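You operate a simulated robot arm through the tools that you are given. There is no shell and no other tool. Be economical: measure what you need, move in short steps, check, and stop when the job is done.

You run a simulated two-armed robot. Do the job below in one go: nothing can be reset, and whatever is moved stays where it is left.

TASK
Put the 4 soap box from the top of the picnic table on the top of the glass-lid washer and the 8 soap box on the top of the front washer. Fetch the blue tablet from the top of the picnic table and set it on the top of the tiled table. Shut the front washer drawer. Any order will do.

It is judged by the outcome, as a careful person would: the job done as asked, and still so three seconds after it is handed in. It fails if anything else is knocked over, pushed out of place, dropped, spilled or broken. A push-on lid holds only when it is set on centred and level and pressed home; a screw cap is set on level and turned clockwise until tight.

THE ROBOT
Two 7-joint arms with fingered hands on one trunk, on a base that drives. Base frame: it is fixed to the floor where the robot stands at the start and does not move with it; the origin is under the middle of the robot, x ahead of it, y to its left, z up; the surface under the hand at the start is at about z = 0.75. Lengths are in m, angles in degrees, forces in N, time in s.
The left shoulder is at the start at [0.07, 0.153, 1.297], the right one opposite. With the tool pointing down near the work surface each hand reaches from about 0.1 to 0.78 m from the robot's upright axis, wherever it stands, measured 20 degrees to its own side. Places, roughly: front washer drawer [0.4, 1.8, 0.9]; top of the front washer [0.1, 2.1, 1]; top of the glass-lid washer [0.6, 0.6, 1]; top of the tiled table [-2.9, -1.6, 0.8]. Payload 3.9 kg a hand.
The tool frame of a hand sits at the grasp point between the pads (the TCP): z along the fingers, y along the line on which they close. The tips reach 0.03 m beyond it. Largest opening 0.104 m; the body of the gripper starts 0.035 m behind the TCP. The gripper is a hand of 4 fingers: y runs from the thumb to the fingers, the wrist lies at [-0.017, -0.104, -0.178] in the tool frame, and closing takes about 1.5 s.
Orientation is that of the tool frame in the base frame, as a unit quaternion [x, y, z, w]. With the fingers straight down and the wrist toward the robot, the tool's x, y and z point along [0, 1, 0], [1, 0, 0] and [0, 0, -1] of the base frame.

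THE INTERFACE
- The arms move only by the tool play_rows. It takes "left_plan", "right_plan" or both (then of equal length, played together; a hand with none holds still); each is a list of rows, each an object of numbers (a shift or turn left out is 0, a gripper value left out holds the last): "tx", "ty", "tz": the shift along the tool's x, y, z in units of 150 mm (1.0 is 150 mm); "rx", "ry", "rz": the turn, a rotation vector about the tool's x, y, z in units of 120 degrees (1.0 is 120 degrees). In form: [{"tx": .., "ty": .., "tz": .., "rx": .., "ry": .., "rz": ..}, ...]. A call has 1 to 8 rows; each row is the pose to reach, as a shift and turn from the pose commanded when the call began, along the tool's axes at that moment. "left_hand" and "right_hand" are, for a hand that has rows, the gripper command, from -1 (fully open) to 1 (shut), values between in proportion, set as the call begins (left out, the last holds). A call with a number of a shift or a turn outside -1 to 1 is refused whole. Rows are played at 5 a second. More than 0.05 m and 8.6 degrees between two rows, or a gripper value outside its range, and nothing of the call is played. A pose out of reach is approached as far as the arm can. The call stops where the force on the tool passes 40 N (or 10 N more than at its start, if that is more) or the arm is blocked; 0.2 s more then pass. Each finger travels about 0.072 m/s and halts on what it meets, pressing with about 29 N; the grip force reading is that of the motor and also rises with nothing between the fingers. The clock runs only during rows and for 0.2 s after the last one: add rows that repeat a pose to give the fingers time. The reply holds the time, the measured pose of the TCP, the force on the tool along the base axes, the opening and the grip force, in the units named above and with some noise, with the torque about the TCP (base axes, N m) and any sound that the robot's microphone picked up.
- Cameras (640 x 400 px; columns grow to the right, rows downward): "scene" is now at [0.1331, 0.0109, 1.5155]; the picture's right is [0.13, -0.99, -0.00], its down [-0.67, -0.09, -0.73] and it looks along [0.73, 0.10, -0.68] (base axes); focal length 249 px, centre (320, 200). "left" rides on the left gripper at [-0.066, -0.09, -0.126] in its tool frame; the picture's right is [-0.78, -0.30, 0.56], its down [0.57, -0.70, 0.43] and it looks along [0.26, 0.65, 0.71] (tool axes); focal length 275 px, centre (320, 200). "right" rides on the right gripper at [0.066, -0.09, -0.126] in its tool frame; the picture's right is [-0.78, 0.30, -0.56], its down [-0.57, -0.70, 0.42] and it looks along [-0.26, 0.65, 0.71] (tool axes); focal length 275 px, centre (320, 200). There is no depth. A picture from a camera that has moved, and an enlarged one, comes with that camera's place and axes in the base frame and with its lens.
- snapshot(camera): a new picture of that camera. No time passes.
- lift_body(by): slides the trunk up (or, below 0, down) by that many m; the arms and the scene camera ride with it, the base frame stays. It gives what a move gives, with no picture.
- roll_base(legs): drives the robot by 1 to 6 legs, each [ahead, turn to the left] in m and degrees, along the robot's own axes; the way and the turn of a leg run together, so that a leg with both is an arc; at most 1.5 m and 180 degrees a leg. The arms and the cameras ride along, it lands a little off, and it stops where it bumps. It gives what a move gives.
- move_fingers(index, middle, ring, thumb_bend, thumb_turn, hand): sets how far each is bent, from 0 (flat) to 1 (curled in); at 0.3 the hand is open as for a grip, at 0.7 the pads meet at the TCP. One left out holds its place. A second passes; each finger stops where it meets its share of the squeeze, and holds until it gets a number again. A gripper value or a shape takes the hand back. It gives what a move gives, with no picture; readings hold the bend of each and the force on the fingers (four entries, about 0 where the hand has none), thumb and palm. thumb_turn goes from beside the hand (0) to across from the fingers (1), as for a grip.
- hand_shape(shape, hand): the hand has 4 fingers and takes this shape, open, in about a second: jaw (thumb against the fingers, like two jaws); tri (thumb and two fingers); tip (a fingertip pinch); poke (one finger out to press); point (the index stretched); flat (the hand flat); cup (the hand cupped); fist (a fist). The gripper value then closes the fingers along that shape, each until it touches; the sizes above hold for jaw. It gives what a move gives, with no picture.
- turn_head(pan, tilt): turns the head with the scene camera to pan (to the left, within 86 degrees either way) and tilt (down, from -29 to 69), counted from straight ahead of the robot. It gives what a move gives.
- inspect(camera, box): a new picture of the part [left, top, right, bottom] of that camera's present view, enlarged. No time passes.
- hand_in(): hands the job in; it is judged then, once.

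Work in short steps. Places have to be worked out from the pictures, the camera data and where the tool is seen: move nearer, look again, correct. Check each grasp and each placing, and mend what went wrong. You have 165 turns and 122 pictures in all, those below and enlarged ones among them. Open the grippers and draw the arms clear of the work before you hand the job in, unless the task says otherwise; then end with one line.

The tools are called by a JSON object that holds its "method" and its "body". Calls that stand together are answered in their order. play_rows: Moves the arms, as the interface text tells. Its arguments: {"type":"object","properties":{"left_plan":{"type":"array"},"left_hand":{"type":"number"},"right_plan":{"type":"array"},"right_hand":{"type":"number"}},"required":[]} The other tools are called the same way: lift_body (by) slides the trunk up or down; hand_shape (shape, hand) gives the hand a shape; move_fingers (index, middle, ring, thumb_bend, thumb_turn, hand) moves the fingers one by one; roll_base (legs) drives the base; turn_head (pan, tilt) turns the head that bears the scene camera; snapshot (camera) takes a picture; inspect (camera, box) takes an enlarged picture of a part of a camera's view; hand_in () hands the job in.

At the start:

```text
clock: 0.0
left_tcp_pos: [0.5585, 0.2359, 1.2246]
left_tcp_rot: [0.707, 0.707, -0.001, -0.001]
left_force: [-0.2, 0.4, -0.4]
left_wrist_torque: [-0.05, 0.0, 0.01]
left_grip_width: 0.1037
left_finger_force: 0.1
left_shape: jaw
left_bend: [0.3, 0.3, 0.3, 0.3, 0.97]
left_finger forces: [0.0, 0.0, 0.0, 0.0, 0.0, 0.1]
right_tcp_pos: [0.4567, -0.151, 1.3148]
right_tcp_rot: [0.707, 0.707, 0.0, 0.0]
right_force: [-0.5, -0.4, 0.3]
right_wrist_torque: [0.0, 0.0, 0.01]
right_grip_width: 0.1037
right_finger_force: 0.0
right_shape: jaw
right_bend: [0.3, 0.3, 0.3, 0.3, 0.97]
right_finger forces: [0.0, 0.0, 0.0, 0.0, 0.0, 0.0]
trunk travel left (down, up): [-0.75, 0.19]
robot x, y, heading: [-0.002, 0.0029, 0.1]
head pan, tilt: [7.7, 42.9]
```

scene: 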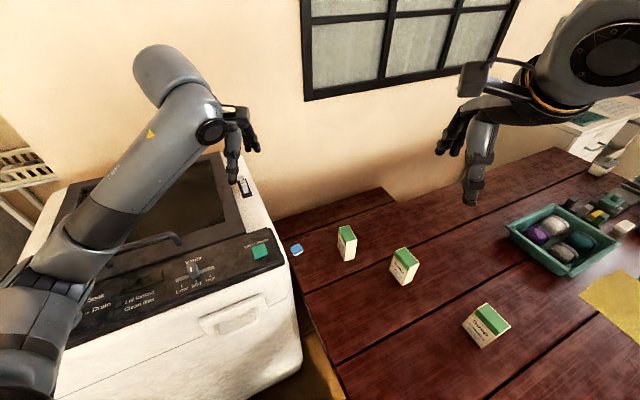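
right: 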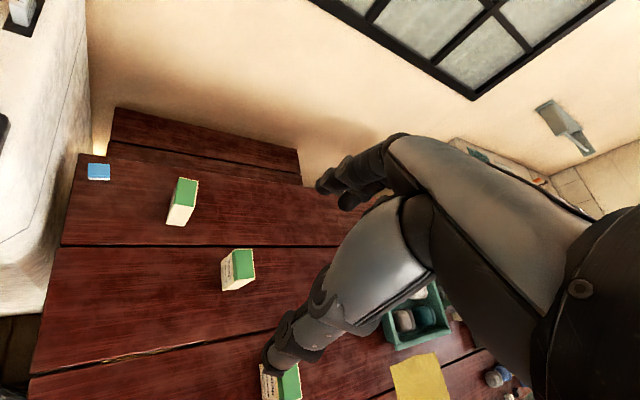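
left: 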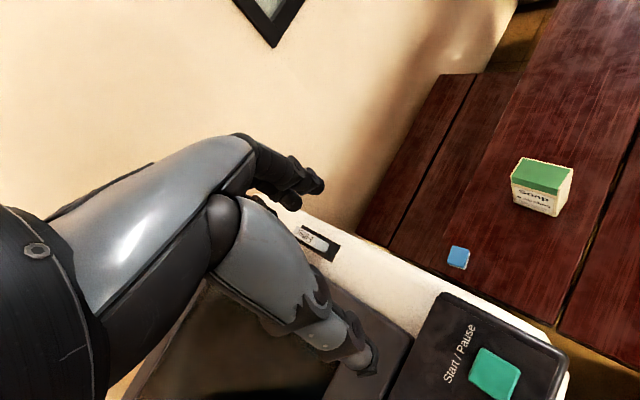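

I see three soap boxes and a small blue tablet on the picnic table. I enlarge the scene view to read the boxes.

{"method": "inspect", "body": {"camera": "scene", "box": [280, 210, 440, 310]}}

{"method": "inspect", "body": {"camera": "scene", "box": [430, 280, 560, 361]}}

{"method": "inspect", "body": {"camera": "left", "box": [420, 130, 600, 280]}}

```text
4.00 times, centred on (360, 260) of scene
camera zoom: at [0.1331, 0.0109, 1.5155], right [0.13, -0.99, 0.0], down [-0.67, -0.09, -0.73], along [0.73, 0.1, -0.68], focal length 996 px, centre (160, -40)
```

zoom: 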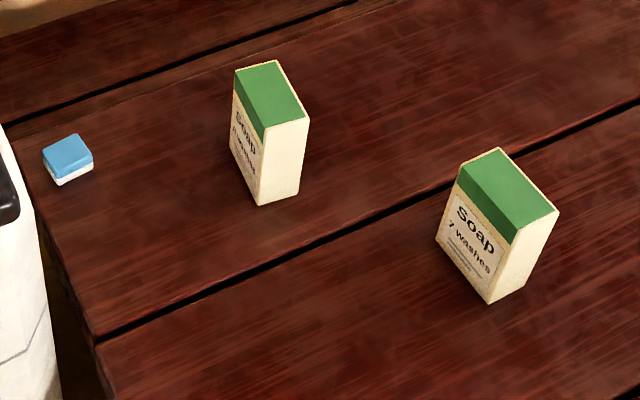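

```text
4.92 times, centred on (495, 320) of scene
camera zoom: at [0.1331, 0.0109, 1.5155], right [0.13, -0.99, 0.0], down [-0.67, -0.09, -0.73], along [0.73, 0.1, -0.68], focal length 1226 px, centre (-542, -393)
```

zoom: 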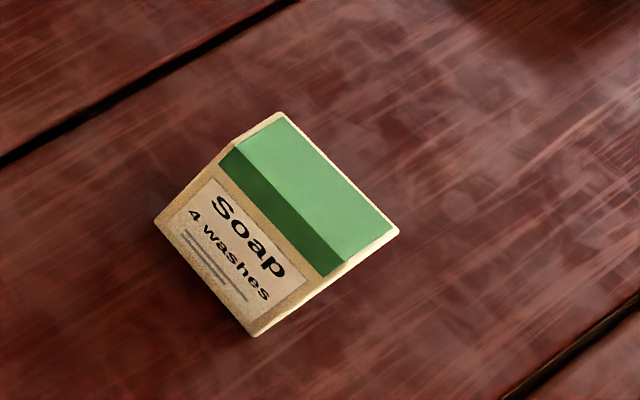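

```text
2.67 times, centred on (510, 205) of left
camera zoom: at [0.4685, 0.1708, 1.3494], right [-0.3, -0.78, -0.56], down [-0.7, 0.57, -0.42], along [0.65, 0.27, -0.71], focal length 734 px, centre (-187, 187)
```

zoom: 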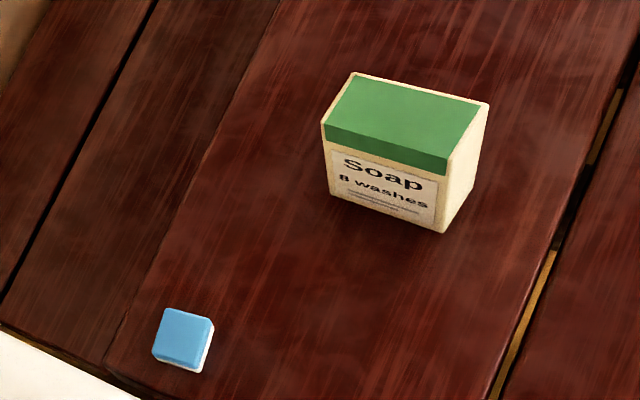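

Triangulated: the 4 box is the near one, centre ≈ (0.465, -0.404), top z≈0.84, long edge along (-0.83,-0.55). The 7 box stays put, and the 8 box is at ≈ (0.70, 0.0). I bring the right hand toward the 4 box, turned about 54° so it closes across the short side.

{"method": "play_rows", "body": {"right_plan": [{"tx": -0.125, "tz": 0.1, "rz": 0.0567}, {"tx": -0.25, "tz": 0.2, "rz": 0.1133}, {"tx": -0.375, "tz": 0.3, "rz": 0.17}, {"tx": -0.5, "tz": 0.4, "rz": 0.2267}, {"tx": -0.625, "tz": 0.5, "rz": 0.2833}, {"tx": -0.75, "tz": 0.6, "rz": 0.34}, {"tx": -0.875, "tz": 0.7, "rz": 0.397}, {"tx": -1.0, "tz": 0.8, "rz": 0.453}], "right_hand": -1}}

```text
clock: 1.8
left_tcp_pos: [0.558, 0.2363, 1.2222]
left_tcp_rot: [0.707, 0.708, -0.001, 0.0]
left_force: [0.2, -0.8, -0.3]
left_wrist_torque: [0.02, 0.02, 0.0]
left_grip_width: 0.1037
left_finger_force: 0.0
left_shape: jaw
left_bend: [0.3, 0.3, 0.3, 0.3, 0.97]
left_finger forces: [0.0, 0.0, 0.0, 0.0, 0.0, 0.0]
right_tcp_pos: [0.4572, -0.3018, 1.1957]
right_tcp_rot: [0.952, 0.305, 0.0, 0.0]
right_force: [0.2, -0.7, 0.6]
right_wrist_torque: [-0.01, -0.03, -0.03]
right_grip_width: 0.1039
right_finger_force: 0.1
right_shape: jaw
right_bend: [0.3, 0.3, 0.3, 0.3, 0.97]
right_finger forces: [0.0, 0.0, 0.1, 0.0, 0.0, 0.1]
trunk travel left (down, up): [-0.75, 0.19]
robot x, y, heading: [0.0029, -0.0005, 0.1]
head pan, tilt: [7.7, 42.9]
```

Orientation is right. I move over the box and part way down, then look.

{"method": "play_rows", "body": {"right_plan": [{"tx": -0.07, "ty": 0.117, "tz": 0.2}, {"tx": -0.14, "ty": 0.234, "tz": 0.4}, {"tx": -0.21, "ty": 0.35, "tz": 0.6}, {"tx": -0.28, "ty": 0.467, "tz": 0.8}, {"tx": -0.352, "ty": 0.584, "tz": 1.0}]}}

{"method": "snapshot", "body": {"camera": "right"}}

{"method": "snapshot", "body": {"camera": "scene"}}

```text
clock: 3.0
left_tcp_pos: [0.5581, 0.2357, 1.2242]
left_tcp_rot: [0.707, 0.707, -0.001, -0.001]
left_force: [0.2, -0.4, 0.0]
left_wrist_torque: [0.02, 0.02, 0.0]
left_grip_width: 0.1035
left_finger_force: 0.1
left_shape: jaw
left_bend: [0.3, 0.3, 0.3, 0.3, 0.97]
left_finger forces: [0.1, 0.0, 0.0, 0.0, 0.1, 0.0]
right_tcp_pos: [0.4638, -0.4051, 1.0436]
right_tcp_rot: [0.952, 0.306, 0.0, 0.0]
right_force: [-0.3, 0.2, -0.1]
right_wrist_torque: [-0.01, 0.01, 0.02]
right_grip_width: 0.1036
right_finger_force: 0.1
right_shape: jaw
right_bend: [0.3, 0.3, 0.3, 0.3, 0.97]
right_finger forces: [0.1, 0.1, 0.0, 0.0, 0.0, 0.0]
trunk travel left (down, up): [-0.75, 0.19]
robot x, y, heading: [0.0031, -0.0008, 0.1]
head pan, tilt: [7.7, 42.9]
```

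```text
115 pictures are left
camera right: at [0.4667, -0.2941, 1.1699], right [-0.46, -0.69, 0.56], down [-0.87, 0.24, -0.42], along [0.16, -0.68, -0.71], focal length 275 px, centre (320, 200)
```

right: 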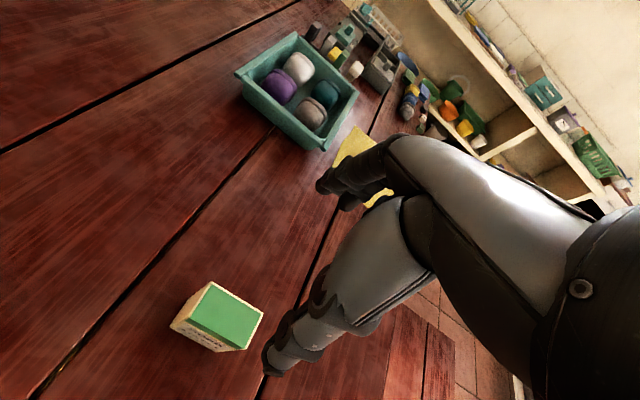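

```text
114 pictures are left
camera scene: at [0.1334, 0.0095, 1.5156], right [0.13, -0.99, 0.0], down [-0.68, -0.09, -0.73], along [0.73, 0.1, -0.68], focal length 249 px, centre (320, 200)
```

scene: 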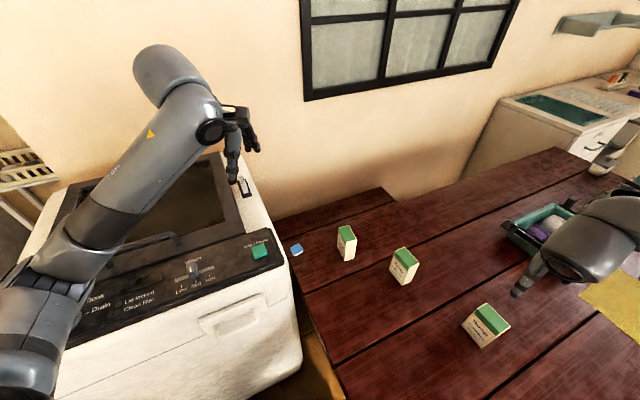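

The box is close below the hand. I enlarge to get its exact offset from the TCP axis.

{"method": "inspect", "body": {"camera": "right", "box": [140, 250, 300, 350]}}

{"method": "inspect", "body": {"camera": "scene", "box": [430, 270, 590, 370]}}

```text
4.00 times, centred on (220, 300) of right
camera zoom: at [0.4667, -0.2941, 1.1699], right [-0.46, -0.69, 0.56], down [-0.87, 0.24, -0.42], along [0.16, -0.68, -0.71], focal length 1101 px, centre (720, -200)
```

zoom: 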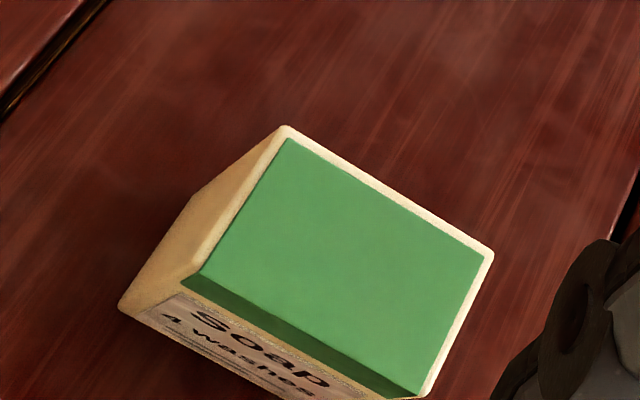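

```text
4.00 times, centred on (510, 320) of scene
camera zoom: at [0.1334, 0.0095, 1.5156], right [0.13, -0.99, 0.0], down [-0.68, -0.09, -0.73], along [0.73, 0.1, -0.68], focal length 996 px, centre (-440, -280)
```

zoom: 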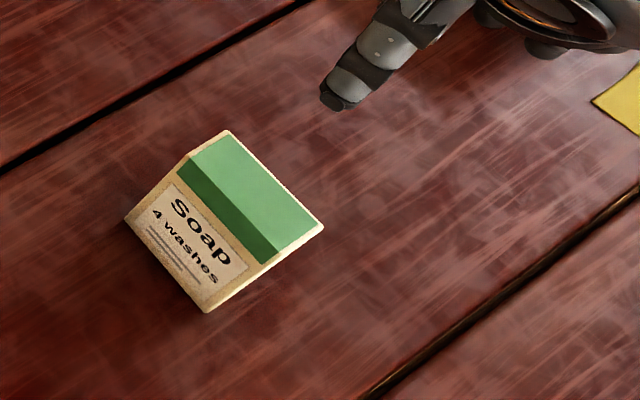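

Two-view fix: box centre (0.453,-0.399), top z≈0.85. I correct by about 1 cm and descend to just above it.

{"method": "play_rows", "body": {"right_plan": [{"tx": -0.035, "ty": -0.075, "tz": 0.25}, {"tx": -0.035, "ty": -0.075, "tz": 0.5}, {"tx": -0.035, "ty": -0.075, "tz": 0.72}, {"tx": -0.035, "ty": -0.075, "tz": 0.93}]}}

{"method": "snapshot", "body": {"camera": "right"}}

{"method": "inspect", "body": {"camera": "scene", "box": [430, 260, 590, 360]}}

```text
clock: 4.0
left_tcp_pos: [0.559, 0.2357, 1.225]
left_tcp_rot: [0.706, 0.708, -0.001, -0.001]
left_force: [0.3, -0.6, -0.3]
left_wrist_torque: [0.0, -0.02, -0.01]
left_grip_width: 0.1036
left_finger_force: 0.1
left_shape: jaw
left_bend: [0.3, 0.3, 0.3, 0.3, 0.97]
left_finger forces: [0.0, 0.0, 0.0, 0.1, 0.0, 0.0]
right_tcp_pos: [0.4556, -0.3971, 0.9035]
right_tcp_rot: [0.952, 0.306, 0.0, 0.0]
right_force: [-0.4, 0.8, -0.7]
right_wrist_torque: [-0.02, -0.01, -0.01]
right_grip_width: 0.1035
right_finger_force: 0.0
right_shape: jaw
right_bend: [0.3, 0.3, 0.3, 0.3, 0.97]
right_finger forces: [0.1, 0.0, 0.1, 0.0, 0.1, 0.1]
trunk travel left (down, up): [-0.75, 0.19]
robot x, y, heading: [0.0012, 0.0016, 0.1]
head pan, tilt: [7.7, 42.9]
```

```text
111 pictures are left
camera right: at [0.458, -0.2869, 1.0303], right [-0.46, -0.69, 0.56], down [-0.87, 0.24, -0.42], along [0.16, -0.68, -0.71], focal length 275 px, centre (320, 200)
```

right: 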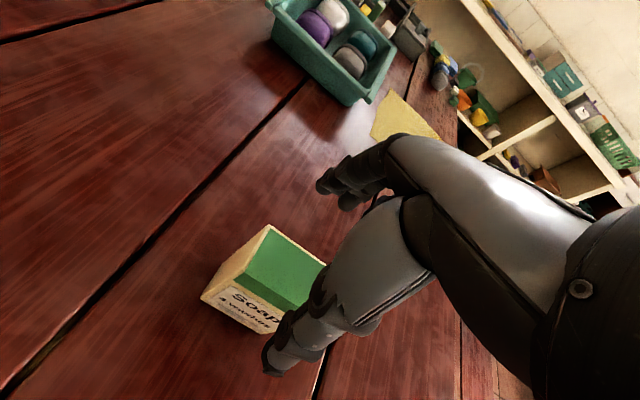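

```text
4.00 times, centred on (510, 310) of scene
camera zoom: at [0.1335, 0.0104, 1.5156], right [0.13, -0.99, 0.0], down [-0.68, -0.09, -0.73], along [0.73, 0.1, -0.68], focal length 996 px, centre (-440, -240)
```

zoom: 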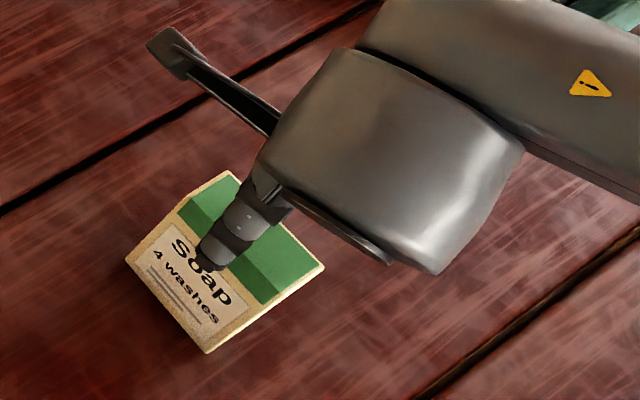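

The thumb is over the label side and the fingers are beyond the back side, so the hand straddles the box. I descend to TCP z≈0.81.

{"method": "play_rows", "body": {"right_plan": [{"tz": 0.2}, {"tz": 0.4}, {"tz": 0.63}]}}

{"method": "play_rows", "body": {"right_plan": [{"tz": 0}, {"tz": 0}, {"tz": 0}, {"tz": 0}, {"tz": 0}, {"tz": 0}, {"tz": 0}, {"tz": 0}], "right_hand": 1}}

{"method": "inspect", "body": {"camera": "scene", "box": [430, 260, 590, 360]}}

{"method": "snapshot", "body": {"camera": "right"}}

```text
clock: 4.8
left_tcp_pos: [0.5578, 0.2369, 1.2246]
left_tcp_rot: [0.707, 0.708, -0.001, -0.001]
left_force: [0.3, 0.6, -0.3]
left_wrist_torque: [0.0, -0.03, -0.02]
left_grip_width: 0.1035
left_finger_force: 0.0
left_shape: jaw
left_bend: [0.3, 0.3, 0.3, 0.3, 0.97]
left_finger forces: [0.1, 0.1, 0.0, 0.0, 0.0, 0.0]
right_tcp_pos: [0.4543, -0.3963, 0.8089]
right_tcp_rot: [0.952, 0.305, 0.0, 0.001]
right_force: [-1.0, 0.7, 1.2]
right_wrist_torque: [0.01, -0.05, 0.02]
right_grip_width: 0.104
right_finger_force: 0.0
right_shape: jaw
right_bend: [0.3, 0.3, 0.3, 0.3, 0.97]
right_finger forces: [0.0, 0.1, 0.1, 0.1, 1.4, 0.0]
trunk travel left (down, up): [-0.75, 0.19]
robot x, y, heading: [-0.0014, 0.006, -0.2]
head pan, tilt: [7.7, 42.9]
```

```text
clock: 6.6
left_tcp_pos: [0.5581, 0.2374, 1.2251]
left_tcp_rot: [0.707, 0.707, -0.001, 0.0]
left_force: [0.3, 0.6, -0.4]
left_wrist_torque: [-0.03, 0.01, 0.02]
left_grip_width: 0.1036
left_finger_force: 0.1
left_shape: jaw
left_bend: [0.3, 0.3, 0.3, 0.3, 0.97]
left_finger forces: [0.1, 0.0, 0.0, 0.0, 0.0, 0.0]
right_tcp_pos: [0.4543, -0.397, 0.8109]
right_tcp_rot: [0.952, 0.306, 0.0, 0.0]
right_force: [1.0, -2.3, 2.4]
right_wrist_torque: [-0.13, -0.09, -0.01]
right_grip_width: 0.0386
right_finger_force: 28.7
right_shape: jaw
right_bend: [0.71, 0.67, 0.71, 0.57, 0.98]
right_finger forces: [17.5, 9.6, 3.1, 0.1, 29.1, 0.0]
trunk travel left (down, up): [-0.75, 0.19]
robot x, y, heading: [-0.0012, -0.0015, 0.2]
head pan, tilt: [7.7, 42.9]
```

```text
4.00 times, centred on (510, 310) of scene
camera zoom: at [0.1328, 0.0108, 1.5156], right [0.13, -0.99, 0.0], down [-0.67, -0.09, -0.73], along [0.73, 0.1, -0.68], focal length 996 px, centre (-440, -240)
```

zoom: 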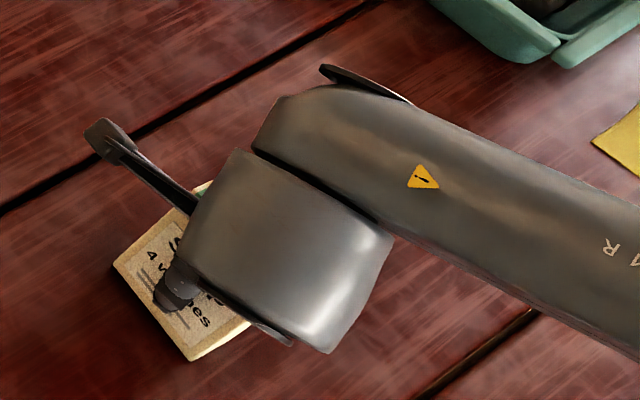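

```text
108 pictures are left
camera right: at [0.455, -0.2862, 0.9365], right [-0.46, -0.69, 0.56], down [-0.87, 0.24, -0.42], along [0.16, -0.68, -0.71], focal length 275 px, centre (320, 200)
```

right: 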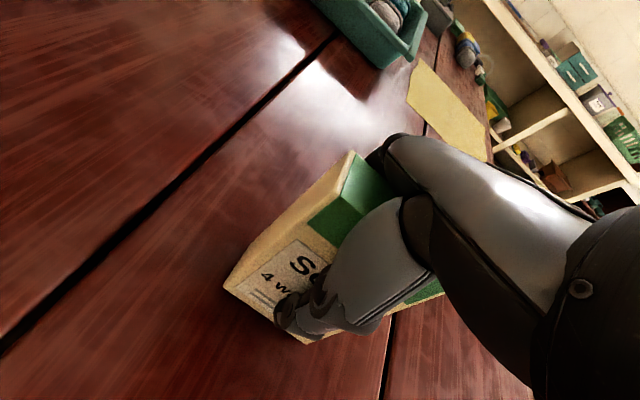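

Firm grip (width 0.039, 29 N). I lift straight up.

{"method": "play_rows", "body": {"right_plan": [{"tz": -0.2}, {"tz": -0.4}, {"tz": -0.6}, {"tz": -0.8}, {"tz": -1.0}]}}

{"method": "play_rows", "body": {"right_plan": [{"tz": -0.2}, {"tz": -0.4}, {"tz": -0.6}, {"tz": -0.8}, {"tz": -1.0}]}}

{"method": "snapshot", "body": {"camera": "scene"}}

```text
clock: 7.8
left_tcp_pos: [0.5579, 0.2368, 1.2254]
left_tcp_rot: [0.706, 0.708, 0.0, 0.0]
left_force: [-0.6, 0.1, 0.3]
left_wrist_torque: [0.02, -0.02, 0.01]
left_grip_width: 0.1038
left_finger_force: 0.1
left_shape: jaw
left_bend: [0.3, 0.3, 0.3, 0.3, 0.97]
left_finger forces: [0.0, 0.0, 0.0, 0.0, 0.0, 0.1]
right_tcp_pos: [0.4548, -0.3955, 0.9626]
right_tcp_rot: [0.952, 0.307, 0.0, -0.001]
right_force: [-0.8, 0.1, -1.3]
right_wrist_torque: [-0.02, 0.03, 0.0]
right_grip_width: 0.0383
right_finger_force: 29.5
right_shape: jaw
right_bend: [0.71, 0.67, 0.71, 0.57, 0.98]
right_finger forces: [16.7, 8.7, 3.1, 0.1, 28.6, 0.0]
trunk travel left (down, up): [-0.75, 0.19]
robot x, y, heading: [0.0004, 0.0003, -0.1]
head pan, tilt: [7.7, 42.9]
```

```text
clock: 9.0
left_tcp_pos: [0.5576, 0.2371, 1.2243]
left_tcp_rot: [0.706, 0.708, 0.001, 0.0]
left_force: [-0.4, 0.0, -0.3]
left_wrist_torque: [0.0, -0.03, 0.02]
left_grip_width: 0.1038
left_finger_force: 0.0
left_shape: jaw
left_bend: [0.3, 0.3, 0.3, 0.3, 0.97]
left_finger forces: [0.1, 0.0, 0.0, 0.0, 0.0, 0.0]
right_tcp_pos: [0.4544, -0.3983, 1.1107]
right_tcp_rot: [0.952, 0.306, 0.0, 0.0]
right_force: [0.5, 0.3, -2.0]
right_wrist_torque: [-0.03, -0.01, 0.0]
right_grip_width: 0.0384
right_finger_force: 29.0
right_shape: jaw
right_bend: [0.71, 0.67, 0.71, 0.57, 0.98]
right_finger forces: [16.6, 8.6, 3.1, 0.0, 28.4, 0.0]
trunk travel left (down, up): [-0.75, 0.19]
robot x, y, heading: [-0.0015, 0.0003, -0.2]
head pan, tilt: [7.7, 42.9]
```

```text
107 pictures are left
camera scene: at [0.1323, 0.0115, 1.5156], right [0.13, -0.99, 0.0], down [-0.67, -0.09, -0.73], along [0.73, 0.1, -0.68], focal length 249 px, centre (320, 200)
```

scene: 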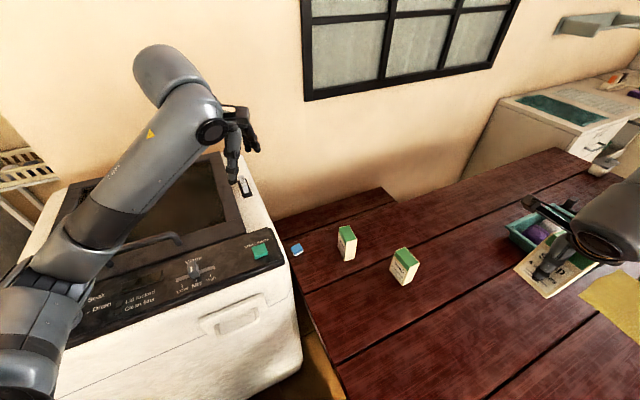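

The 4 box is up in the right hand. While here, I take the 8 box with the left hand: centre ≈ (0.687,-0.011), short axis along (0.45,-0.89). I turn the left hand 63° and move it over.

{"method": "play_rows", "body": {"left_plan": [{"tx": -0.125, "ty": 0.054, "tz": 0.04, "rz": 0.0656}, {"tx": -0.25, "ty": 0.108, "tz": 0.08, "rz": 0.131}, {"tx": -0.375, "ty": 0.16, "tz": 0.11, "rz": 0.197}, {"tx": -0.5, "ty": 0.215, "tz": 0.15, "rz": 0.2625}, {"tx": -0.625, "ty": 0.27, "tz": 0.19, "rz": 0.328}, {"tx": -0.75, "ty": 0.32, "tz": 0.23, "rz": 0.394}, {"tx": -0.875, "ty": 0.376, "tz": 0.26, "rz": 0.459}, {"tx": -1.0, "ty": 0.43, "tz": 0.3, "rz": 0.525}], "left_hand": -1}}

{"method": "snapshot", "body": {"camera": "left"}}

{"method": "snapshot", "body": {"camera": "scene"}}

```text
clock: 10.8
left_tcp_pos: [0.625, 0.0835, 1.1751]
left_tcp_rot: [0.972, 0.233, 0.0, -0.001]
left_force: [0.0, -0.2, -0.3]
left_wrist_torque: [0.03, 0.0, 0.0]
left_grip_width: 0.104
left_finger_force: 0.1
left_shape: jaw
left_bend: [0.3, 0.3, 0.3, 0.3, 0.97]
left_finger forces: [0.0, 0.0, 0.1, 0.0, 0.0, 0.0]
right_tcp_pos: [0.4573, -0.401, 1.1086]
right_tcp_rot: [0.952, 0.306, 0.0, -0.001]
right_force: [0.7, -0.4, -1.3]
right_wrist_torque: [0.02, 0.0, 0.01]
right_grip_width: 0.0384
right_finger_force: 29.3
right_shape: jaw
right_bend: [0.71, 0.67, 0.71, 0.57, 0.98]
right_finger forces: [16.6, 8.6, 3.1, 0.0, 28.4, 0.1]
trunk travel left (down, up): [-0.75, 0.19]
robot x, y, heading: [-0.0013, 0.0013, -0.2]
head pan, tilt: [7.7, 42.9]
```

```text
106 pictures are left
camera left: at [0.525, 0.1345, 1.3006], right [-0.83, -0.09, -0.56], down [0.19, 0.88, -0.42], along [0.53, -0.46, -0.71], focal length 275 px, centre (320, 200)
```

left: 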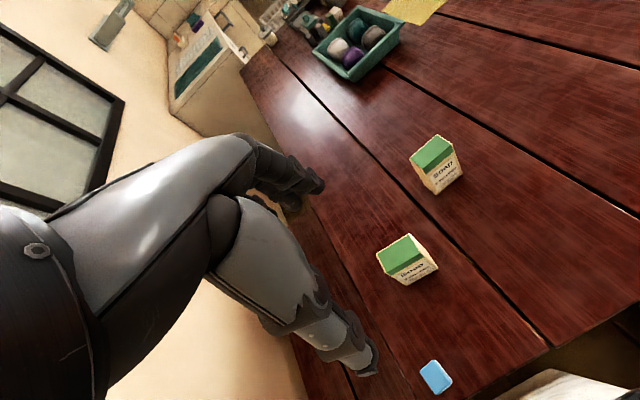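

```text
105 pictures are left
camera scene: at [0.1343, 0.0094, 1.5154], right [0.13, -0.99, 0.0], down [-0.68, -0.09, -0.73], along [0.73, 0.1, -0.68], focal length 249 px, centre (320, 200)
```

scene: 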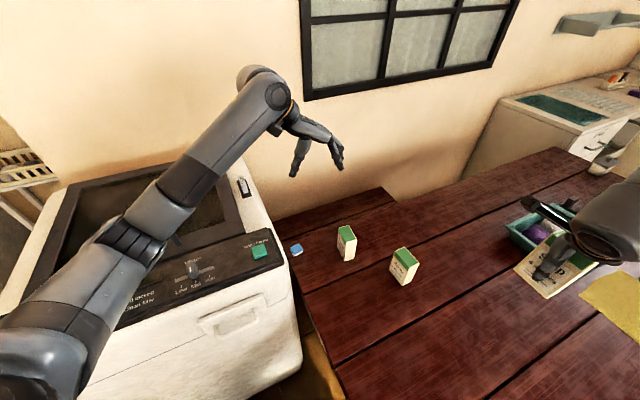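

Now I move over the 8 box and down to about z 1.03.

{"method": "play_rows", "body": {"left_plan": [{"tx": 0.017, "ty": 0.15, "tz": 0.19}, {"tx": 0.033, "ty": 0.3, "tz": 0.38}, {"tx": 0.05, "ty": 0.45, "tz": 0.58}, {"tx": 0.066, "ty": 0.6, "tz": 0.77}, {"tx": 0.083, "ty": 0.749, "tz": 0.967}]}}

{"method": "snapshot", "body": {"camera": "left"}}

{"method": "inspect", "body": {"camera": "scene", "box": [270, 180, 430, 280]}}

```text
clock: 12.0
left_tcp_pos: [0.6837, -0.0114, 1.0339]
left_tcp_rot: [0.972, 0.234, 0.0, -0.001]
left_force: [0.3, -0.5, -0.4]
left_wrist_torque: [0.04, 0.01, -0.01]
left_grip_width: 0.1034
left_finger_force: 0.1
left_shape: jaw
left_bend: [0.3, 0.3, 0.3, 0.3, 0.97]
left_finger forces: [0.0, 0.0, 0.0, 0.0, 0.0, 0.1]
right_tcp_pos: [0.4574, -0.4011, 1.1077]
right_tcp_rot: [0.952, 0.307, -0.001, -0.001]
right_force: [1.0, -0.1, -1.9]
right_wrist_torque: [-0.02, -0.01, 0.0]
right_grip_width: 0.0382
right_finger_force: 28.9
right_shape: jaw
right_bend: [0.71, 0.67, 0.71, 0.57, 0.98]
right_finger forces: [16.6, 8.7, 3.1, 0.1, 28.5, 0.0]
trunk travel left (down, up): [-0.75, 0.19]
robot x, y, heading: [-0.0021, -0.0003, 0.1]
head pan, tilt: [7.7, 42.9]
```

```text
104 pictures are left
camera left: at [0.5844, 0.0388, 1.1587], right [-0.83, -0.09, -0.56], down [0.19, 0.89, -0.42], along [0.53, -0.46, -0.72], focal length 275 px, centre (320, 200)
```

left: 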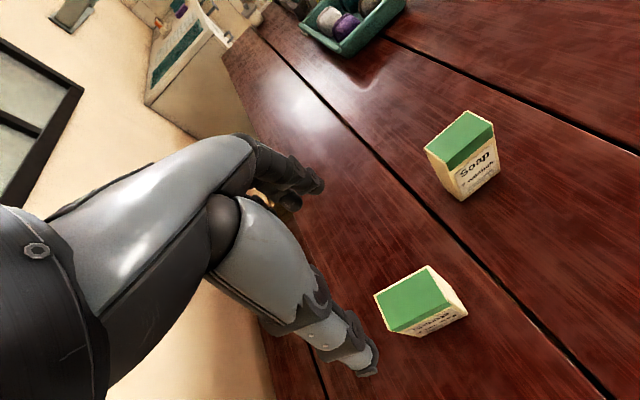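

```text
4.00 times, centred on (350, 230) of scene
camera zoom: at [0.1346, 0.0087, 1.5154], right [0.13, -0.99, 0.0], down [-0.68, -0.09, -0.73], along [0.73, 0.1, -0.68], focal length 996 px, centre (200, 80)
```

zoom: 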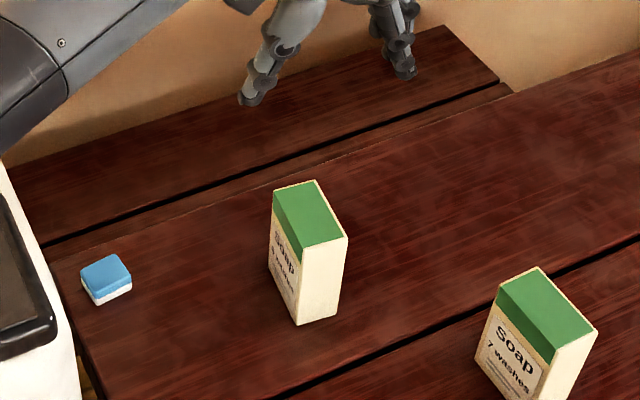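

I refine the 8 box's position with a zoom of the left camera.

{"method": "inspect", "body": {"camera": "left", "box": [340, 240, 500, 340]}}

```text
4.00 times, centred on (420, 290) of left
camera zoom: at [0.5844, 0.0388, 1.1587], right [-0.83, -0.09, -0.56], down [0.19, 0.89, -0.42], along [0.53, -0.46, -0.72], focal length 1101 px, centre (-80, -160)
```

zoom: 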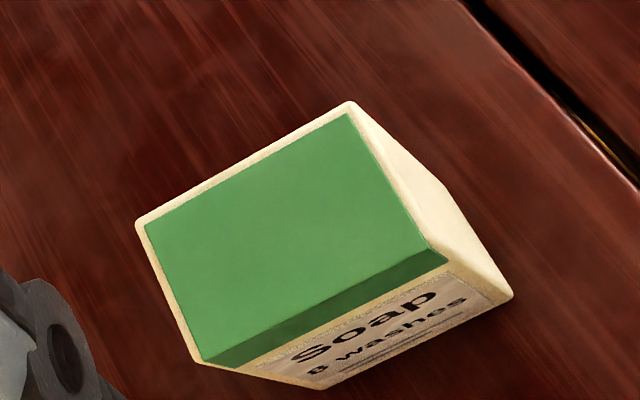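

The hand is centred (box ≈ (0.683,-0.011), aligned within 1°). I descend in two steps and grip.

{"method": "play_rows", "body": {"left_plan": [{"tz": 0.22}, {"tz": 0.44}, {"tz": 0.66}, {"tz": 0.87}]}}

{"method": "play_rows", "body": {"left_plan": [{"tz": 0.2}, {"tz": 0.4}, {"tz": 0.61}]}}

{"method": "play_rows", "body": {"left_plan": [{"tz": 0}, {"tz": 0}, {"tz": 0}, {"tz": 0}, {"tz": 0}, {"tz": 0}, {"tz": 0}, {"tz": 0}], "left_hand": 1}}

{"method": "snapshot", "body": {"camera": "left"}}

```text
clock: 13.0
left_tcp_pos: [0.6828, -0.009, 0.9033]
left_tcp_rot: [0.972, 0.233, -0.001, 0.0]
left_force: [-0.5, -0.5, 0.4]
left_wrist_torque: [-0.01, -0.01, -0.01]
left_grip_width: 0.1038
left_finger_force: 0.0
left_shape: jaw
left_bend: [0.3, 0.3, 0.3, 0.3, 0.97]
left_finger forces: [0.0, 0.0, 0.0, 0.1, 0.0, 0.0]
right_tcp_pos: [0.4566, -0.4011, 1.1103]
right_tcp_rot: [0.952, 0.306, -0.001, -0.002]
right_force: [-1.2, 0.0, -1.0]
right_wrist_torque: [0.0, 0.0, 0.01]
right_grip_width: 0.0381
right_finger_force: 29.2
right_shape: jaw
right_bend: [0.71, 0.67, 0.71, 0.57, 0.98]
right_finger forces: [16.8, 8.6, 3.1, 0.0, 28.4, 0.0]
trunk travel left (down, up): [-0.75, 0.19]
robot x, y, heading: [-0.0017, -0.0034, 0.0]
head pan, tilt: [7.7, 42.9]
```

```text
clock: 13.8
left_tcp_pos: [0.6663, -0.0107, 0.8177]
left_tcp_rot: [0.972, 0.234, 0.002, 0.0]
left_force: [0.9, -0.4, 1.0]
left_wrist_torque: [0.01, -0.01, -0.01]
left_grip_width: 0.1039
left_finger_force: 0.1
left_shape: jaw
left_bend: [0.3, 0.3, 0.3, 0.3, 0.97]
left_finger forces: [0.7, 0.1, 0.1, 0.0, 0.1, 0.0]
left hand out of reach, approached as far as the arm can: row 3
right_tcp_pos: [0.4555, -0.4004, 1.1096]
right_tcp_rot: [0.952, 0.306, -0.001, -0.001]
right_force: [0.0, 0.6, -2.2]
right_wrist_torque: [-0.01, -0.02, -0.01]
right_grip_width: 0.0383
right_finger_force: 28.8
right_shape: jaw
right_bend: [0.71, 0.67, 0.71, 0.57, 0.98]
right_finger forces: [16.6, 8.6, 3.1, 0.1, 28.4, 0.0]
trunk travel left (down, up): [-0.75, 0.19]
robot x, y, heading: [-0.0002, -0.0016, 0.0]
head pan, tilt: [7.7, 42.9]
```

```text
clock: 15.6
left_tcp_pos: [0.6654, -0.0086, 0.8163]
left_tcp_rot: [0.972, 0.234, 0.0, 0.0]
left_force: [1.3, 2.0, 2.6]
left_wrist_torque: [0.19, -0.02, -0.08]
left_grip_width: 0.0289
left_finger_force: 28.8
left_shape: jaw
left_bend: [0.73, 0.52, 0.48, 0.74, 1.0]
left_finger forces: [9.8, 18.6, 3.5, 0.0, 32.7, 0.0]
right_tcp_pos: [0.4552, -0.3998, 1.1105]
right_tcp_rot: [0.952, 0.306, -0.001, 0.001]
right_force: [0.5, 0.3, -2.3]
right_wrist_torque: [-0.06, -0.03, 0.01]
right_grip_width: 0.0382
right_finger_force: 29.0
right_shape: jaw
right_bend: [0.71, 0.67, 0.71, 0.57, 0.98]
right_finger forces: [16.7, 8.5, 3.2, 0.1, 28.4, 0.1]
trunk travel left (down, up): [-0.75, 0.19]
robot x, y, heading: [-0.002, 0.0003, -0.0]
head pan, tilt: [7.7, 42.9]
```

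```text
101 pictures are left
camera left: at [0.5661, 0.0407, 0.9415], right [-0.83, -0.09, -0.56], down [0.19, 0.89, -0.42], along [0.53, -0.46, -0.71], focal length 275 px, centre (320, 200)
```

left: 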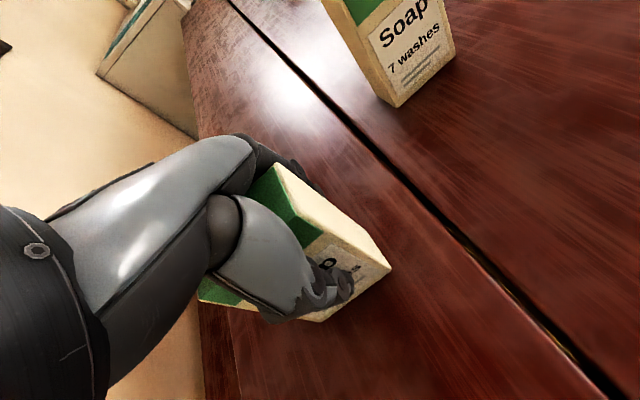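

The arm fell about 17 mm short in x but the grip reads 29–33 N on the box. I lift gently to test it.

{"method": "play_rows", "body": {"left_plan": [{"tz": -0.2}, {"tz": -0.4}, {"tz": -0.61}]}}

{"method": "snapshot", "body": {"camera": "scene"}}

{"method": "snapshot", "body": {"camera": "left"}}

```text
clock: 16.4
left_tcp_pos: [0.6768, -0.0243, 0.8452]
left_tcp_rot: [0.974, 0.224, 0.017, 0.016]
left_force: [0.4, -0.5, -1.4]
left_wrist_torque: [-0.02, 0.01, 0.01]
left_grip_width: 0.0282
left_finger_force: 28.9
left_shape: jaw
left_bend: [0.73, 0.52, 0.49, 0.74, 0.99]
left_finger forces: [9.8, 18.4, 3.4, 0.1, 32.0, 0.1]
left hand out of reach, approached as far as the arm can: row 1, 2, 3
right_tcp_pos: [0.4569, -0.4002, 1.1083]
right_tcp_rot: [0.952, 0.307, 0.0, 0.0]
right_force: [-0.3, 0.4, -1.7]
right_wrist_torque: [-0.03, -0.02, -0.02]
right_grip_width: 0.0381
right_finger_force: 28.9
right_shape: jaw
right_bend: [0.71, 0.67, 0.71, 0.57, 0.98]
right_finger forces: [16.7, 8.6, 3.1, 0.0, 28.4, 0.0]
trunk travel left (down, up): [-0.75, 0.19]
robot x, y, heading: [0.0042, -0.0005, -0.1]
head pan, tilt: [7.7, 42.9]
```

```text
100 pictures are left
camera scene: at [0.1339, 0.0109, 1.5154], right [0.13, -0.99, 0.0], down [-0.68, -0.09, -0.73], along [0.73, 0.1, -0.68], focal length 249 px, centre (320, 200)
```

scene: 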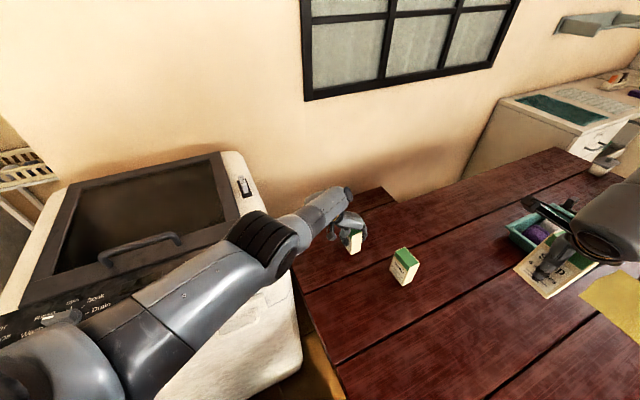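

```text
99 pictures are left
camera left: at [0.574, 0.0301, 0.9651], right [-0.81, -0.09, -0.59], down [0.23, 0.87, -0.44], along [0.55, -0.48, -0.68], focal length 275 px, centre (320, 200)
```

left: 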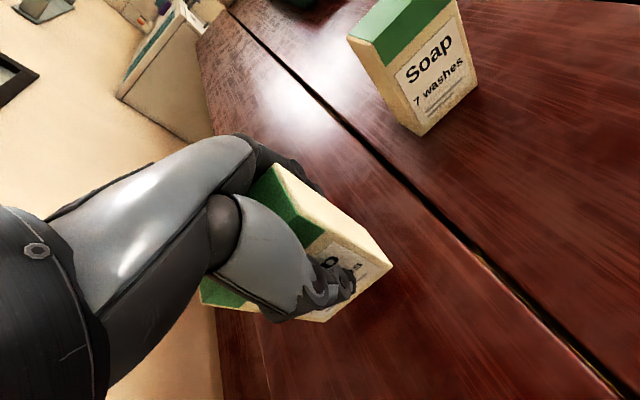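

The box is held, but the arm is at its limit and low near the washer. I raise the trunk so everything goes straight up.

{"method": "lift_body", "body": {"by": 0.15}}

{"method": "snapshot", "body": {"camera": "scene"}}

```text
clock: 18.1
left_tcp_pos: [0.6767, -0.0257, 0.9951]
left_tcp_rot: [0.975, 0.223, 0.016, 0.016]
left_force: [-0.2, 0.6, -2.4]
left_wrist_torque: [0.02, 0.03, -0.01]
left_grip_width: 0.0286
left_finger_force: 29.1
left_shape: jaw
left_bend: [0.73, 0.52, 0.49, 0.74, 0.99]
left_finger forces: [9.7, 18.3, 3.5, 0.0, 31.9, 0.0]
right_tcp_pos: [0.4562, -0.3997, 1.2587]
right_tcp_rot: [0.952, 0.306, 0.0, 0.001]
right_force: [-0.1, 0.0, -1.9]
right_wrist_torque: [-0.02, 0.01, 0.01]
right_grip_width: 0.0384
right_finger_force: 29.2
right_shape: jaw
right_bend: [0.71, 0.67, 0.71, 0.57, 0.98]
right_finger forces: [16.7, 8.6, 3.1, 0.0, 28.4, 0.1]
trunk travel left (down, up): [-0.9, 0.04]
robot x, y, heading: [0.0013, -0.0004, 0.1]
head pan, tilt: [7.7, 42.9]
```

```text
98 pictures are left
camera scene: at [0.1339, 0.0104, 1.6654], right [0.13, -0.99, 0.0], down [-0.68, -0.09, -0.73], along [0.73, 0.1, -0.68], focal length 249 px, centre (320, 200)
```

scene: 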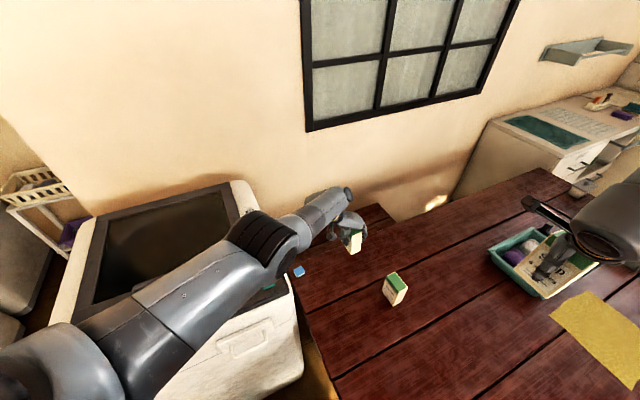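

Clear of the table. I pull the left hand back towards the robot and up.

{"method": "play_rows", "body": {"left_plan": [{"tx": -0.12, "ty": -0.06, "tz": -0.1}, {"tx": -0.24, "ty": -0.12, "tz": -0.2}, {"tx": -0.36, "ty": -0.18, "tz": -0.3}, {"tx": -0.48, "ty": -0.24, "tz": -0.4}, {"tx": -0.6, "ty": -0.3, "tz": -0.5}, {"tx": -0.72, "ty": -0.36, "tz": -0.6}]}}

{"method": "turn_head", "body": {"pan": 35, "tilt": 45}}

{"method": "snapshot", "body": {"camera": "scene"}}

{"method": "snapshot", "body": {"camera": "left"}}

```text
clock: 19.6
left_tcp_pos: [0.6766, -0.0244, 0.9946]
left_tcp_rot: [0.974, 0.224, 0.016, 0.016]
left_force: [0.1, -0.2, -3.0]
left_wrist_torque: [-0.01, 0.03, -0.05]
left_grip_width: 0.0286
left_finger_force: 29.3
left_shape: jaw
left_bend: [0.73, 0.52, 0.49, 0.74, 0.99]
left_finger forces: [9.9, 18.3, 3.5, 0.1, 31.8, 0.0]
left hand out of reach, approached as far as the arm can: row 1, 2, 3, 4, 5, 6
right_tcp_pos: [0.4563, -0.3998, 1.2594]
right_tcp_rot: [0.952, 0.306, 0.0, 0.001]
right_force: [0.1, 0.4, -1.8]
right_wrist_torque: [-0.03, 0.0, -0.02]
right_grip_width: 0.038
right_finger_force: 28.8
right_shape: jaw
right_bend: [0.71, 0.67, 0.71, 0.57, 0.98]
right_finger forces: [16.7, 8.6, 3.0, 0.1, 28.5, 0.0]
trunk travel left (down, up): [-0.9, 0.04]
robot x, y, heading: [-0.0042, -0.0005, 0.1]
head pan, tilt: [7.7, 42.9]
```

```text
clock: 20.5
left_tcp_pos: [0.678, -0.0248, 0.995]
left_tcp_rot: [0.974, 0.224, 0.016, 0.017]
left_force: [0.2, -0.1, -1.6]
left_wrist_torque: [0.01, 0.0, 0.0]
left_grip_width: 0.0286
left_finger_force: 28.4
left_shape: jaw
left_bend: [0.73, 0.52, 0.49, 0.74, 0.99]
left_finger forces: [9.7, 18.3, 3.5, 0.0, 31.9, 0.0]
right_tcp_pos: [0.4557, -0.4009, 1.2592]
right_tcp_rot: [0.952, 0.306, 0.0, 0.0]
right_force: [0.2, 0.1, -2.4]
right_wrist_torque: [-0.04, -0.04, 0.02]
right_grip_width: 0.0382
right_finger_force: 29.4
right_shape: jaw
right_bend: [0.71, 0.67, 0.71, 0.57, 0.98]
right_finger forces: [16.7, 8.6, 3.1, 0.0, 28.3, 0.1]
trunk travel left (down, up): [-0.9, 0.04]
robot x, y, heading: [-0.0013, 0.0002, 0.2]
head pan, tilt: [35.0, 45.0]
```

```text
97 pictures are left
camera scene: at [0.1182, 0.0458, 1.6625], right [0.57, -0.82, 0.0], down [-0.58, -0.4, -0.71], along [0.58, 0.41, -0.71], focal length 249 px, centre (320, 200)
```

scene: 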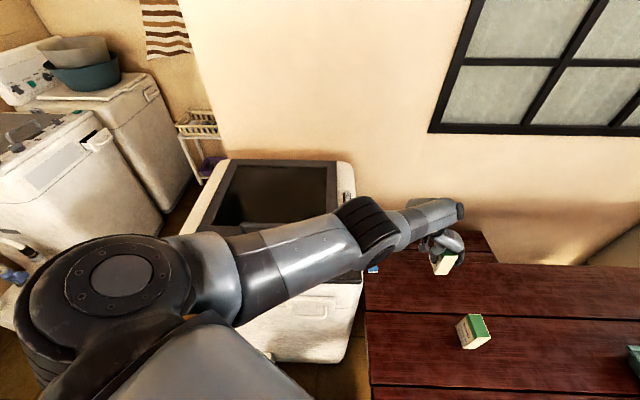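

```text
96 pictures are left
camera left: at [0.5741, 0.0297, 1.1153], right [-0.81, -0.09, -0.59], down [0.23, 0.87, -0.44], along [0.55, -0.48, -0.68], focal length 275 px, centre (320, 200)
```

left: 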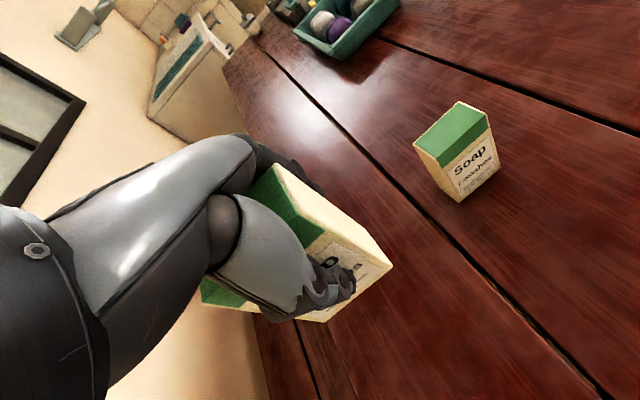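

The arm is stuck at some joint limit. I turn the hand back towards its natural yaw while holding the position, to free it.

{"method": "play_rows", "body": {"left_plan": [{"rz": -0.06}, {"rz": -0.12}, {"rz": -0.18}, {"rz": -0.24}, {"rz": -0.3}, {"rz": -0.36}]}}

{"method": "snapshot", "body": {"camera": "scene"}}

```text
clock: 21.9
left_tcp_pos: [0.715, -0.0291, 1.0285]
left_tcp_rot: [0.956, 0.289, 0.049, 0.037]
left_force: [-1.9, 0.1, -2.9]
left_wrist_torque: [-0.01, -0.05, 0.05]
left_grip_width: 0.0282
left_finger_force: 29.0
left_shape: jaw
left_bend: [0.73, 0.53, 0.5, 0.74, 0.98]
left_finger forces: [9.8, 18.1, 3.6, 0.0, 32.2, 0.1]
left hand out of reach, approached as far as the arm can: row 1, 2, 3, 4, 5, 6
right_tcp_pos: [0.4564, -0.4005, 1.259]
right_tcp_rot: [0.952, 0.306, 0.001, 0.0]
right_force: [-0.4, 0.1, -2.3]
right_wrist_torque: [-0.03, -0.04, 0.0]
right_grip_width: 0.0381
right_finger_force: 28.9
right_shape: jaw
right_bend: [0.71, 0.67, 0.71, 0.57, 0.98]
right_finger forces: [16.7, 8.7, 3.1, 0.0, 28.3, 0.0]
trunk travel left (down, up): [-0.9, 0.04]
robot x, y, heading: [0.0014, 0.0045, 0.0]
head pan, tilt: [35.0, 45.0]
```

```text
95 pictures are left
camera scene: at [0.1182, 0.0456, 1.6626], right [0.57, -0.82, 0.0], down [-0.58, -0.41, -0.71], along [0.58, 0.41, -0.71], focal length 249 px, centre (320, 200)
```

scene: 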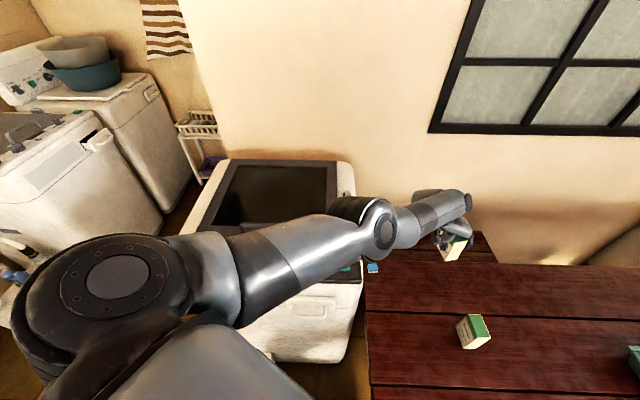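

It is loosening. I repeat the commanded pose a few rows to let the arm settle toward it.

{"method": "play_rows", "body": {"left_plan": [{"tz": -0.05}, {"tz": -0.1}, {"tz": -0.1}, {"tz": -0.1}, {"tz": -0.1}, {"tz": -0.1}]}}

{"method": "snapshot", "body": {"camera": "scene"}}

```text
clock: 23.3
left_tcp_pos: [0.715, -0.0301, 1.0439]
left_tcp_rot: [0.955, 0.288, 0.05, 0.038]
left_force: [-0.9, -0.8, -2.1]
left_wrist_torque: [0.01, -0.02, 0.0]
left_grip_width: 0.0279
left_finger_force: 28.9
left_shape: jaw
left_bend: [0.73, 0.53, 0.5, 0.74, 0.98]
left_finger forces: [9.8, 17.9, 3.5, 0.0, 31.4, 0.1]
left hand out of reach, approached as far as the arm can: row 1
right_tcp_pos: [0.4566, -0.4007, 1.2589]
right_tcp_rot: [0.952, 0.306, -0.001, 0.0]
right_force: [0.1, 0.4, -2.5]
right_wrist_torque: [-0.01, 0.01, -0.04]
right_grip_width: 0.0383
right_finger_force: 29.1
right_shape: jaw
right_bend: [0.71, 0.67, 0.71, 0.57, 0.98]
right_finger forces: [16.7, 8.6, 3.1, 0.0, 28.3, 0.0]
trunk travel left (down, up): [-0.9, 0.04]
robot x, y, heading: [0.0018, 0.0023, -0.0]
head pan, tilt: [35.0, 45.0]
```

```text
94 pictures are left
camera scene: at [0.1181, 0.0455, 1.6625], right [0.57, -0.82, 0.0], down [-0.58, -0.41, -0.71], along [0.58, 0.41, -0.71], focal length 249 px, centre (320, 200)
```

scene: 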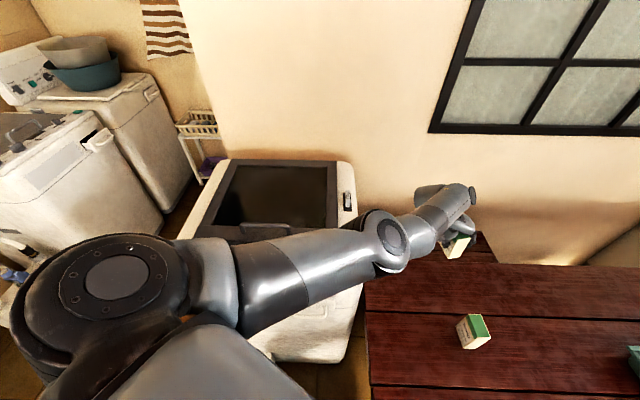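

It follows now. I raise the hand further.

{"method": "play_rows", "body": {"left_plan": [{"tz": -0.2}, {"tz": -0.4}, {"tz": -0.6}, {"tz": -0.8}]}}

{"method": "play_rows", "body": {"left_plan": [{"tx": -0.15, "ty": -0.1}, {"tx": -0.3, "ty": -0.2}, {"tx": -0.45, "ty": -0.3}, {"tx": -0.6, "ty": -0.4}]}}

{"method": "snapshot", "body": {"camera": "scene"}}

```text
clock: 24.5
left_tcp_pos: [0.721, 0.0333, 1.1702]
left_tcp_rot: [0.944, 0.322, 0.069, 0.02]
left_force: [0.5, 0.2, -1.7]
left_wrist_torque: [0.01, 0.04, 0.0]
left_grip_width: 0.0279
left_finger_force: 29.2
left_shape: jaw
left_bend: [0.73, 0.53, 0.5, 0.74, 0.98]
left_finger forces: [10.4, 17.5, 3.6, 0.0, 31.8, 0.1]
right_tcp_pos: [0.4573, -0.3974, 1.2595]
right_tcp_rot: [0.952, 0.307, -0.001, -0.001]
right_force: [0.9, 0.4, -3.0]
right_wrist_torque: [-0.03, 0.0, 0.0]
right_grip_width: 0.0384
right_finger_force: 29.1
right_shape: jaw
right_bend: [0.71, 0.67, 0.71, 0.57, 0.98]
right_finger forces: [16.7, 8.6, 3.0, 0.1, 28.2, 0.0]
trunk travel left (down, up): [-0.9, 0.04]
robot x, y, heading: [0.0011, -0.0024, 0.1]
head pan, tilt: [35.0, 45.0]
stopped in row 4 (left hand): the arm was blocked; the commanded pose is now the measured one
```

```text
clock: 25.4
left_tcp_pos: [0.6564, 0.1025, 1.1632]
left_tcp_rot: [0.928, 0.352, 0.113, -0.035]
left_force: [-0.4, -0.1, -1.8]
left_wrist_torque: [-0.04, 0.02, -0.01]
left_grip_width: 0.0279
left_finger_force: 29.8
left_shape: jaw
left_bend: [0.73, 0.53, 0.5, 0.74, 0.98]
left_finger forces: [10.3, 17.5, 3.6, 0.1, 31.8, 0.0]
right_tcp_pos: [0.4553, -0.4008, 1.2593]
right_tcp_rot: [0.952, 0.307, 0.0, 0.0]
right_force: [-1.1, 0.1, -2.0]
right_wrist_torque: [-0.07, -0.01, -0.02]
right_grip_width: 0.0379
right_finger_force: 28.8
right_shape: jaw
right_bend: [0.71, 0.67, 0.71, 0.57, 0.98]
right_finger forces: [17.0, 8.6, 3.1, 0.1, 28.4, 0.0]
trunk travel left (down, up): [-0.9, 0.04]
robot x, y, heading: [0.0039, 0.0008, 0.4]
head pan, tilt: [35.0, 45.0]
stopped in row 4 (left hand): the arm was blocked; the commanded pose is now the measured one
```

```text
93 pictures are left
camera scene: at [0.1169, 0.0457, 1.6626], right [0.57, -0.82, 0.0], down [-0.58, -0.41, -0.71], along [0.58, 0.41, -0.71], focal length 249 px, centre (320, 200)
```

scene: 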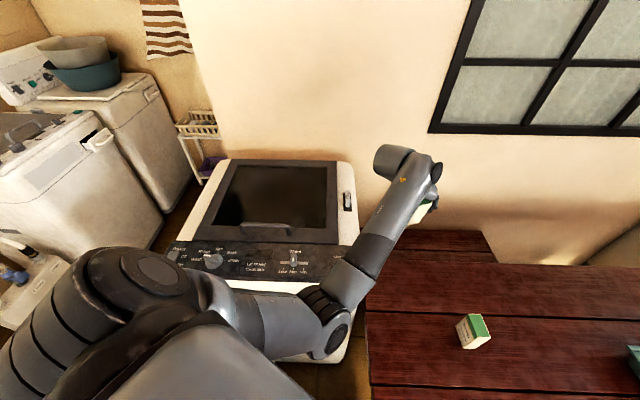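

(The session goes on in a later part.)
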